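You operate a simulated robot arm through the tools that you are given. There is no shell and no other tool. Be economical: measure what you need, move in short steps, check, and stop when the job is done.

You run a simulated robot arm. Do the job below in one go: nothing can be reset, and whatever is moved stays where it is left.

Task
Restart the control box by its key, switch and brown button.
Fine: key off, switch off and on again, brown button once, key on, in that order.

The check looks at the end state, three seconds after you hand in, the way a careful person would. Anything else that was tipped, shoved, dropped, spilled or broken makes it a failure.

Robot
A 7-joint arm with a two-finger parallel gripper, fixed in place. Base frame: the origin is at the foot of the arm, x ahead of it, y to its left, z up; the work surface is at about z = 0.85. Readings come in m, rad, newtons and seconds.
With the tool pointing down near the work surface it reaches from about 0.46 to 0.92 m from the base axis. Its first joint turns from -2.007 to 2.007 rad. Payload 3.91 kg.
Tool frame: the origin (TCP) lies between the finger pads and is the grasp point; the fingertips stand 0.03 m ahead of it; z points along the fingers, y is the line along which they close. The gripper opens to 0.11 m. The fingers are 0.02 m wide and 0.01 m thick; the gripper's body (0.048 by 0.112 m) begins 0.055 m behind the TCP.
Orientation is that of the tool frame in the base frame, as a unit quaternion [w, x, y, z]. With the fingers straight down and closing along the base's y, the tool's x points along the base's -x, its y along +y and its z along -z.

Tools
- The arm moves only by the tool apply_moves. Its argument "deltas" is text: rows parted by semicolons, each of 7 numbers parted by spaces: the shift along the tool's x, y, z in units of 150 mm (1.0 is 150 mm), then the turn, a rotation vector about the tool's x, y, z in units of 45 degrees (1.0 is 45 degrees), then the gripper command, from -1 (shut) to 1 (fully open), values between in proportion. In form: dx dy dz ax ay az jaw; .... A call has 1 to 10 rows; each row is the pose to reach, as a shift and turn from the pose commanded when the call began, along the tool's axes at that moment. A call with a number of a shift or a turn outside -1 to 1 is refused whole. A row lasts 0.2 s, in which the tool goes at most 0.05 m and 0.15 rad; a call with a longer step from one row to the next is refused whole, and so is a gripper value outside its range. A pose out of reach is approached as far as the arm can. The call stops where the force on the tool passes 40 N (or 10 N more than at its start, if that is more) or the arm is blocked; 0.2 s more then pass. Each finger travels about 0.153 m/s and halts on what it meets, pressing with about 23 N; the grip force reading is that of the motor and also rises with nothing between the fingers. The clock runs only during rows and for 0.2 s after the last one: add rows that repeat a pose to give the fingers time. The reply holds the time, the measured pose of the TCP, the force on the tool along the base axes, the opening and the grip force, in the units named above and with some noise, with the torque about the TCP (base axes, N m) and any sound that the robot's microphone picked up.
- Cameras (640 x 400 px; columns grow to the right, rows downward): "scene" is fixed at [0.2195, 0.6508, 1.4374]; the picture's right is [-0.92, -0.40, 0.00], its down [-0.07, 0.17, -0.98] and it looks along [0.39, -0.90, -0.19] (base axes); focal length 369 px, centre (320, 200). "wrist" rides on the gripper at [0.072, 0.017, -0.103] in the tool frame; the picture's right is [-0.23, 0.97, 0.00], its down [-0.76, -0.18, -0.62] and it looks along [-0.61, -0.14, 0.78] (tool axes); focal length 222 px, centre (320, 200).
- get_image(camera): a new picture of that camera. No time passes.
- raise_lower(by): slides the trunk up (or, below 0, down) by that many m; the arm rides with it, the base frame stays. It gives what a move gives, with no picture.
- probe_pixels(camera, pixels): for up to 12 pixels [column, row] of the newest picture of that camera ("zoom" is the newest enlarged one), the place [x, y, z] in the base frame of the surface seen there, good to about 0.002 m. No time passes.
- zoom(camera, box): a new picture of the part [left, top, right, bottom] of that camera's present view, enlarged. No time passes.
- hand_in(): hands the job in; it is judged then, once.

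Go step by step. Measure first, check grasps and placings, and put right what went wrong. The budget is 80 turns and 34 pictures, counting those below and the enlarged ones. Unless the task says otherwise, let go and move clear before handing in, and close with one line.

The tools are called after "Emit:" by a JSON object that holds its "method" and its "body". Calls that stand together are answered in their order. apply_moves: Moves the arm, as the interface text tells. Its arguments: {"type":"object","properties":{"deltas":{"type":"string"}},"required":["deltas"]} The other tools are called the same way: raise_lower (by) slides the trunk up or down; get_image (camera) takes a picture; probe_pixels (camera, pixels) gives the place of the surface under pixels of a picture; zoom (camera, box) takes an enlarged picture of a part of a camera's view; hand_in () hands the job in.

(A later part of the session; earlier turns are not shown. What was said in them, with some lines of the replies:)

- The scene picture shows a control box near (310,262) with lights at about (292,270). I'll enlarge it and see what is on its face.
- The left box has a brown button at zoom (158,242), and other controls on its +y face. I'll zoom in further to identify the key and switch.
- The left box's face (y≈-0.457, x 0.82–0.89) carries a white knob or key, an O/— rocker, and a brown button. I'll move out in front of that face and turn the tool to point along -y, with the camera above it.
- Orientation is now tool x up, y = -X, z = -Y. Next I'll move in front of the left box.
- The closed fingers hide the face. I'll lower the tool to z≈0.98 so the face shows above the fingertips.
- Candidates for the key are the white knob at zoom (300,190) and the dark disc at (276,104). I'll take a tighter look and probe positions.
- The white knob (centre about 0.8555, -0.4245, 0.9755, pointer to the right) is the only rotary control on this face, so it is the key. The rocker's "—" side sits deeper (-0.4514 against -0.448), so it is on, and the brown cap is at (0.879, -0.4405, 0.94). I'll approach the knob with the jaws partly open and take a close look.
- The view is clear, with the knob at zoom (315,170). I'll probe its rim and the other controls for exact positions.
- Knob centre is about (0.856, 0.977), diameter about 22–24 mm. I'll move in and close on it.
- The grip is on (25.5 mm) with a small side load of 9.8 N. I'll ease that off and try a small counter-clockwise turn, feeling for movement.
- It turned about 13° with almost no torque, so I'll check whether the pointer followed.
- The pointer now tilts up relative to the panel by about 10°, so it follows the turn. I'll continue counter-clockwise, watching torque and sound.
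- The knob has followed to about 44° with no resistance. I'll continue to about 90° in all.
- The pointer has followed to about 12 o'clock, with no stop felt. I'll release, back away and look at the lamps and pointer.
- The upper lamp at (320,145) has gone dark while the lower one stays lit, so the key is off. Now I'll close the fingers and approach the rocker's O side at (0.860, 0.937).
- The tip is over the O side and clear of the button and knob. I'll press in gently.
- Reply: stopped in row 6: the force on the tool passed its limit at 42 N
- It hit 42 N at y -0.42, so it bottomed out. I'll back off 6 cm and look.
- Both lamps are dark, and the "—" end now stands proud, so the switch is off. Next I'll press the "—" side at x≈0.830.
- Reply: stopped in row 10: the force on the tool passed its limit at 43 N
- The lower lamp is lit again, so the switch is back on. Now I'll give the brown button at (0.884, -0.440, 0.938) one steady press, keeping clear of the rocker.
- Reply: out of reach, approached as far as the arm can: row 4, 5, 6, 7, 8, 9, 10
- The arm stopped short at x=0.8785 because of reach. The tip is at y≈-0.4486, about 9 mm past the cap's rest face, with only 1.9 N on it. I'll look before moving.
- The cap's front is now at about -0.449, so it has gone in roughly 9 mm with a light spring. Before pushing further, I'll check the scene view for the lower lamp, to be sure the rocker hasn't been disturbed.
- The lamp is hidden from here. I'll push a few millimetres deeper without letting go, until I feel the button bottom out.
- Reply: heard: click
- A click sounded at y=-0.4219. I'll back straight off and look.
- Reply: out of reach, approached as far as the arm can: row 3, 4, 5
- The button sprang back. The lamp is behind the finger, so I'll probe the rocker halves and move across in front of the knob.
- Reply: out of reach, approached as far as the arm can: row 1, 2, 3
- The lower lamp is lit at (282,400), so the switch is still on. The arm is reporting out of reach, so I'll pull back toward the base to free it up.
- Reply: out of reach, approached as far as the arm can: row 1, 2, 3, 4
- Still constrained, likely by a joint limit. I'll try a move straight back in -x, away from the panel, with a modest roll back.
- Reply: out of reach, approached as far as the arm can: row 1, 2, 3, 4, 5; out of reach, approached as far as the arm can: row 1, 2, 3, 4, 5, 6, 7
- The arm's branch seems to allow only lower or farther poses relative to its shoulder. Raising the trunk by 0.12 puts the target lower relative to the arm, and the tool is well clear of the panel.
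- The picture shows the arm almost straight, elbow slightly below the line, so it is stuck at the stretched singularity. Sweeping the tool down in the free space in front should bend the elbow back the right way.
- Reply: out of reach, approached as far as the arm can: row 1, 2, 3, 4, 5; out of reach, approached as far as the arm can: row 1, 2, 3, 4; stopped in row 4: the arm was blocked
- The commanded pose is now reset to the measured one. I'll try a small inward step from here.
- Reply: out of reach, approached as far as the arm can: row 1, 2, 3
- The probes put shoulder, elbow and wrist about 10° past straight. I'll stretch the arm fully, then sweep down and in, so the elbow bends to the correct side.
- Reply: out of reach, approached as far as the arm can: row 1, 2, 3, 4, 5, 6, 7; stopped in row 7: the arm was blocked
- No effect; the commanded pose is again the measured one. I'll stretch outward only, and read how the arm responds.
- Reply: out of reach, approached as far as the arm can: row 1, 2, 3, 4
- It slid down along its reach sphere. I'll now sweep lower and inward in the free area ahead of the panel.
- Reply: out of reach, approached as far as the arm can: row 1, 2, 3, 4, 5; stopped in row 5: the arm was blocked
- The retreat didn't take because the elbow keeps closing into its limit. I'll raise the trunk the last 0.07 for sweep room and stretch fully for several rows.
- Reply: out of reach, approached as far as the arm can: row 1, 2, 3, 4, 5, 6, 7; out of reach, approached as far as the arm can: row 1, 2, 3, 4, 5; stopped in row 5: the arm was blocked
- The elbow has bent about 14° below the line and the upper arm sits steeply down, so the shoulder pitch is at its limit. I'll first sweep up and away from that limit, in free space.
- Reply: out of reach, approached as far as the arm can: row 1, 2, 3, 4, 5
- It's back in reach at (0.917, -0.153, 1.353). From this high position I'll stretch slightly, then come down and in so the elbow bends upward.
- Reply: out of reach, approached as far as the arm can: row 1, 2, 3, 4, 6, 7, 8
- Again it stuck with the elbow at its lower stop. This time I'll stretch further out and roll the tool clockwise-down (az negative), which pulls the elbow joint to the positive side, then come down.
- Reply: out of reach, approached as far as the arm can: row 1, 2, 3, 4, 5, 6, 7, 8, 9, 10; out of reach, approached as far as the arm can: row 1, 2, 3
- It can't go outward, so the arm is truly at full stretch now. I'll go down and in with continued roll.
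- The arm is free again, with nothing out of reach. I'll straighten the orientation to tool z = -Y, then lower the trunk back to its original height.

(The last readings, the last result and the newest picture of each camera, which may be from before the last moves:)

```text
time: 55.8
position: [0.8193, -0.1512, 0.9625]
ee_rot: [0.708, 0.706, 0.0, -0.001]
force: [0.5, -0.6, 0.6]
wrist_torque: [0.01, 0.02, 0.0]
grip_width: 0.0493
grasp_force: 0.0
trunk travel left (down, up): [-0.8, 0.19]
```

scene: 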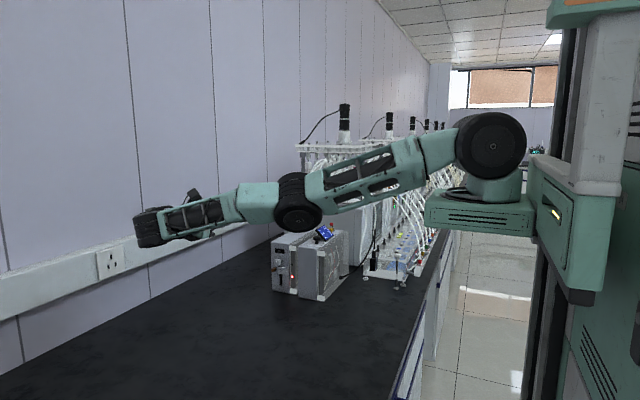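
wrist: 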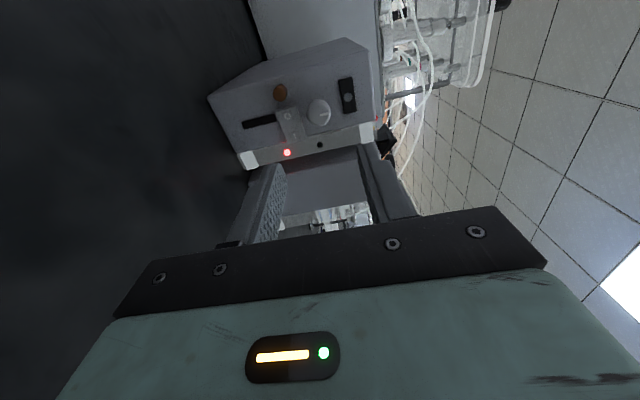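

Emit:
{"method": "apply_moves", "body": {"deltas": "0 0.03 0.3 0 0 0 -0.1; 0.08 0.06 0.6 0 0 0 -0.1; 0.16 0.093 0.8 0 0 0 -0.1; 0.251 0.093 0.98 0 0 0 -0.1; 0.251 0.093 0.98 0 0 0 -0.1"}}

Emit:
{"method": "zoom", "body": {"camera": "wrist", "box": [200, 20, 440, 180]}}

```text
time: 57.0
position: [0.8569, -0.2989, 0.977]
ee_rot: [0.708, 0.706, 0.001, -0.001]
force: [-0.8, 0.5, -0.2]
wrist_torque: [-0.01, 0.01, -0.01]
grip_width: 0.0495
grasp_force: 0.0
trunk travel left (down, up): [-0.8, 0.19]
```

```text
2.50 times, centred on (320, 100) of wrist
```

zoom: 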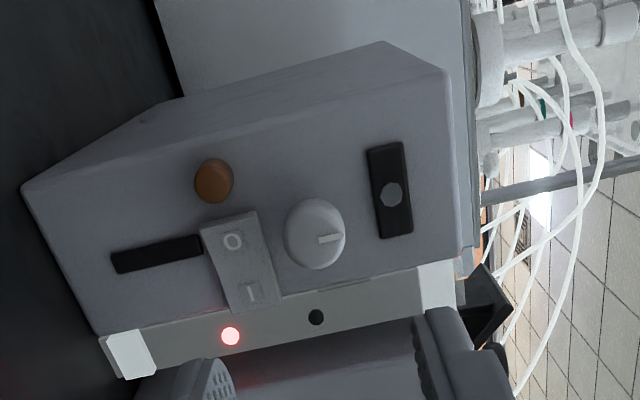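

In reach and lined up, with the switch lamp lit and the key lamp dark. I'll move in and grip the knob.

Emit:
{"method": "apply_moves", "body": {"deltas": "-0.003 0 0.25 0 0 0 -0.1; -0.003 0 0.5 0 0 0 -0.1; -0.003 0 0.737 0 0 0 -0.1; -0.003 0 0.737 0 0 0 -0.1; -0.003 0 0.737 0 0 0 -1; -0.003 0 0.737 0 0 0 -1"}}

```text
time: 58.4
position: [0.8569, -0.4112, 0.9744]
ee_rot: [0.707, 0.708, 0.001, -0.001]
force: [0.4, 1.2, -14.9]
wrist_torque: [0.51, 0.0, 1.08]
grip_width: 0.0257
grasp_force: 44.9
trunk travel left (down, up): [-0.8, 0.19]
```

It's gripped, with a small vertical load. I'll ease down 2 mm and turn clockwise (az positive) by 45°.

Emit:
{"method": "apply_moves", "body": {"deltas": "0 -0.015 0 0 0 0 -1; 0 -0.015 0 0 0 0.17 -1; 0 -0.015 0 0 0 0.34 -1; 0 -0.015 0 0 0 0.51 -1; 0 -0.015 0 0 0 0.68 -1; 0 -0.015 0 0 0 0.85 -1; 0 -0.015 0 0 0 1 -1; 0 -0.015 0 0 0 1 -1"}}

```text
time: 60.2
position: [0.8565, -0.4101, 0.9739]
ee_rot: [0.654, 0.653, -0.27, 0.271]
force: [7.0, 4.2, -9.6]
wrist_torque: [0.48, 0.01, 0.13]
grip_width: 0.0255
grasp_force: 45.4
trunk travel left (down, up): [-0.8, 0.19]
```

Emit:
{"method": "apply_moves", "body": {"deltas": "0 0 0 0 0 0.17 -1; 0 0 0 0 0 0.34 -1; 0 0 0 0 0 0.51 -1; 0 0 0 0 0 0.68 -1; 0 0 0 0 0 0.85 -1; 0 0 0 0 0 1 -1; 0 0 0 0 0 1 -1"}}

Emit:
{"method": "zoom", "body": {"camera": "wrist", "box": [200, 50, 440, 200]}}

```text
time: 61.8
position: [0.8574, -0.4092, 0.9739]
ee_rot: [0.5, 0.5, -0.499, 0.501]
force: [16.5, 0.4, -11.2]
wrist_torque: [0.28, 0.12, 0.45]
grip_width: 0.0255
grasp_force: 44.7
trunk travel left (down, up): [-0.8, 0.19]
```

```text
2.67 times, centred on (320, 125) of wrist
```

zoom: 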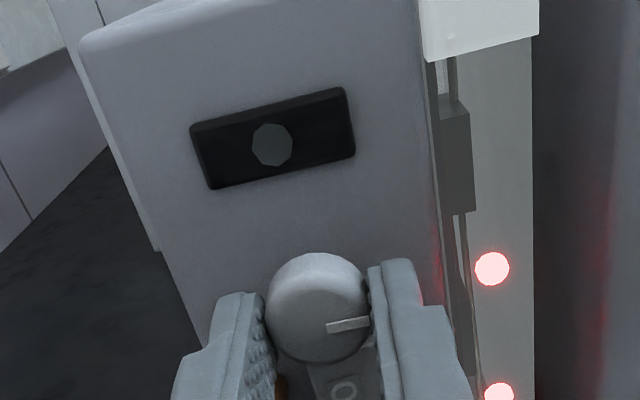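

Both lamps are lit, the pointer is back to the right, and a slight end-stop torque is felt. I'll release and back straight off.

Emit:
{"method": "apply_moves", "body": {"deltas": "0 0 0 0 0 0 -0.1; 0 0 0 0 0 0 -0.1; 0 0 -0.25 0 0 0 -0.1; 0 0 -0.5 0 0 0 -0.1; 0 0 -0.75 0 0 0 -0.1; 0 0.2 -0.95 0 0 0 -0.1; 0 0.2 -0.95 0 0 0 -0.1"}}

Emit:
{"method": "get_image", "body": {"camera": "wrist"}}

```text
time: 63.4
position: [0.826, -0.2651, 0.975]
ee_rot: [0.502, 0.499, -0.499, 0.5]
force: [1.1, 0.1, 0.2]
wrist_torque: [0.02, 0.0, -0.03]
grip_width: 0.0496
grasp_force: 0.0
trunk travel left (down, up): [-0.8, 0.19]
```

```text
3 pictures are left
```

wrist: 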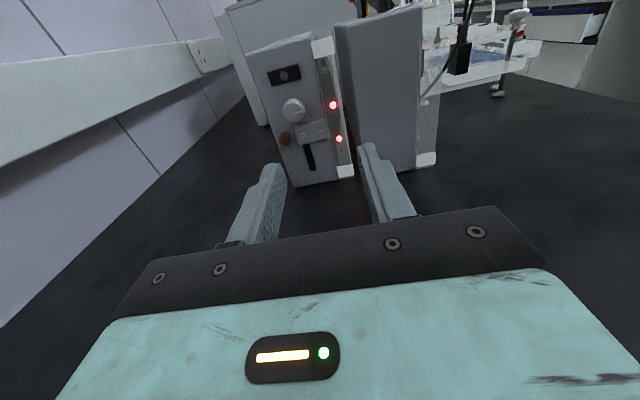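

Both lamps at (333,105) and (339,138) are lit, the knob pointer is back to the right, the boxes look undisturbed, and the gripper is clear. I'm handing in.

Emit:
{"method": "hand_in", "body": {}}

```text
The job is handed in.
```

I restarted the control box in the order you gave: key off, switch off and on again, brown button once (it clicked), key on. At hand-in both lamps were lit and the gripper was clear.
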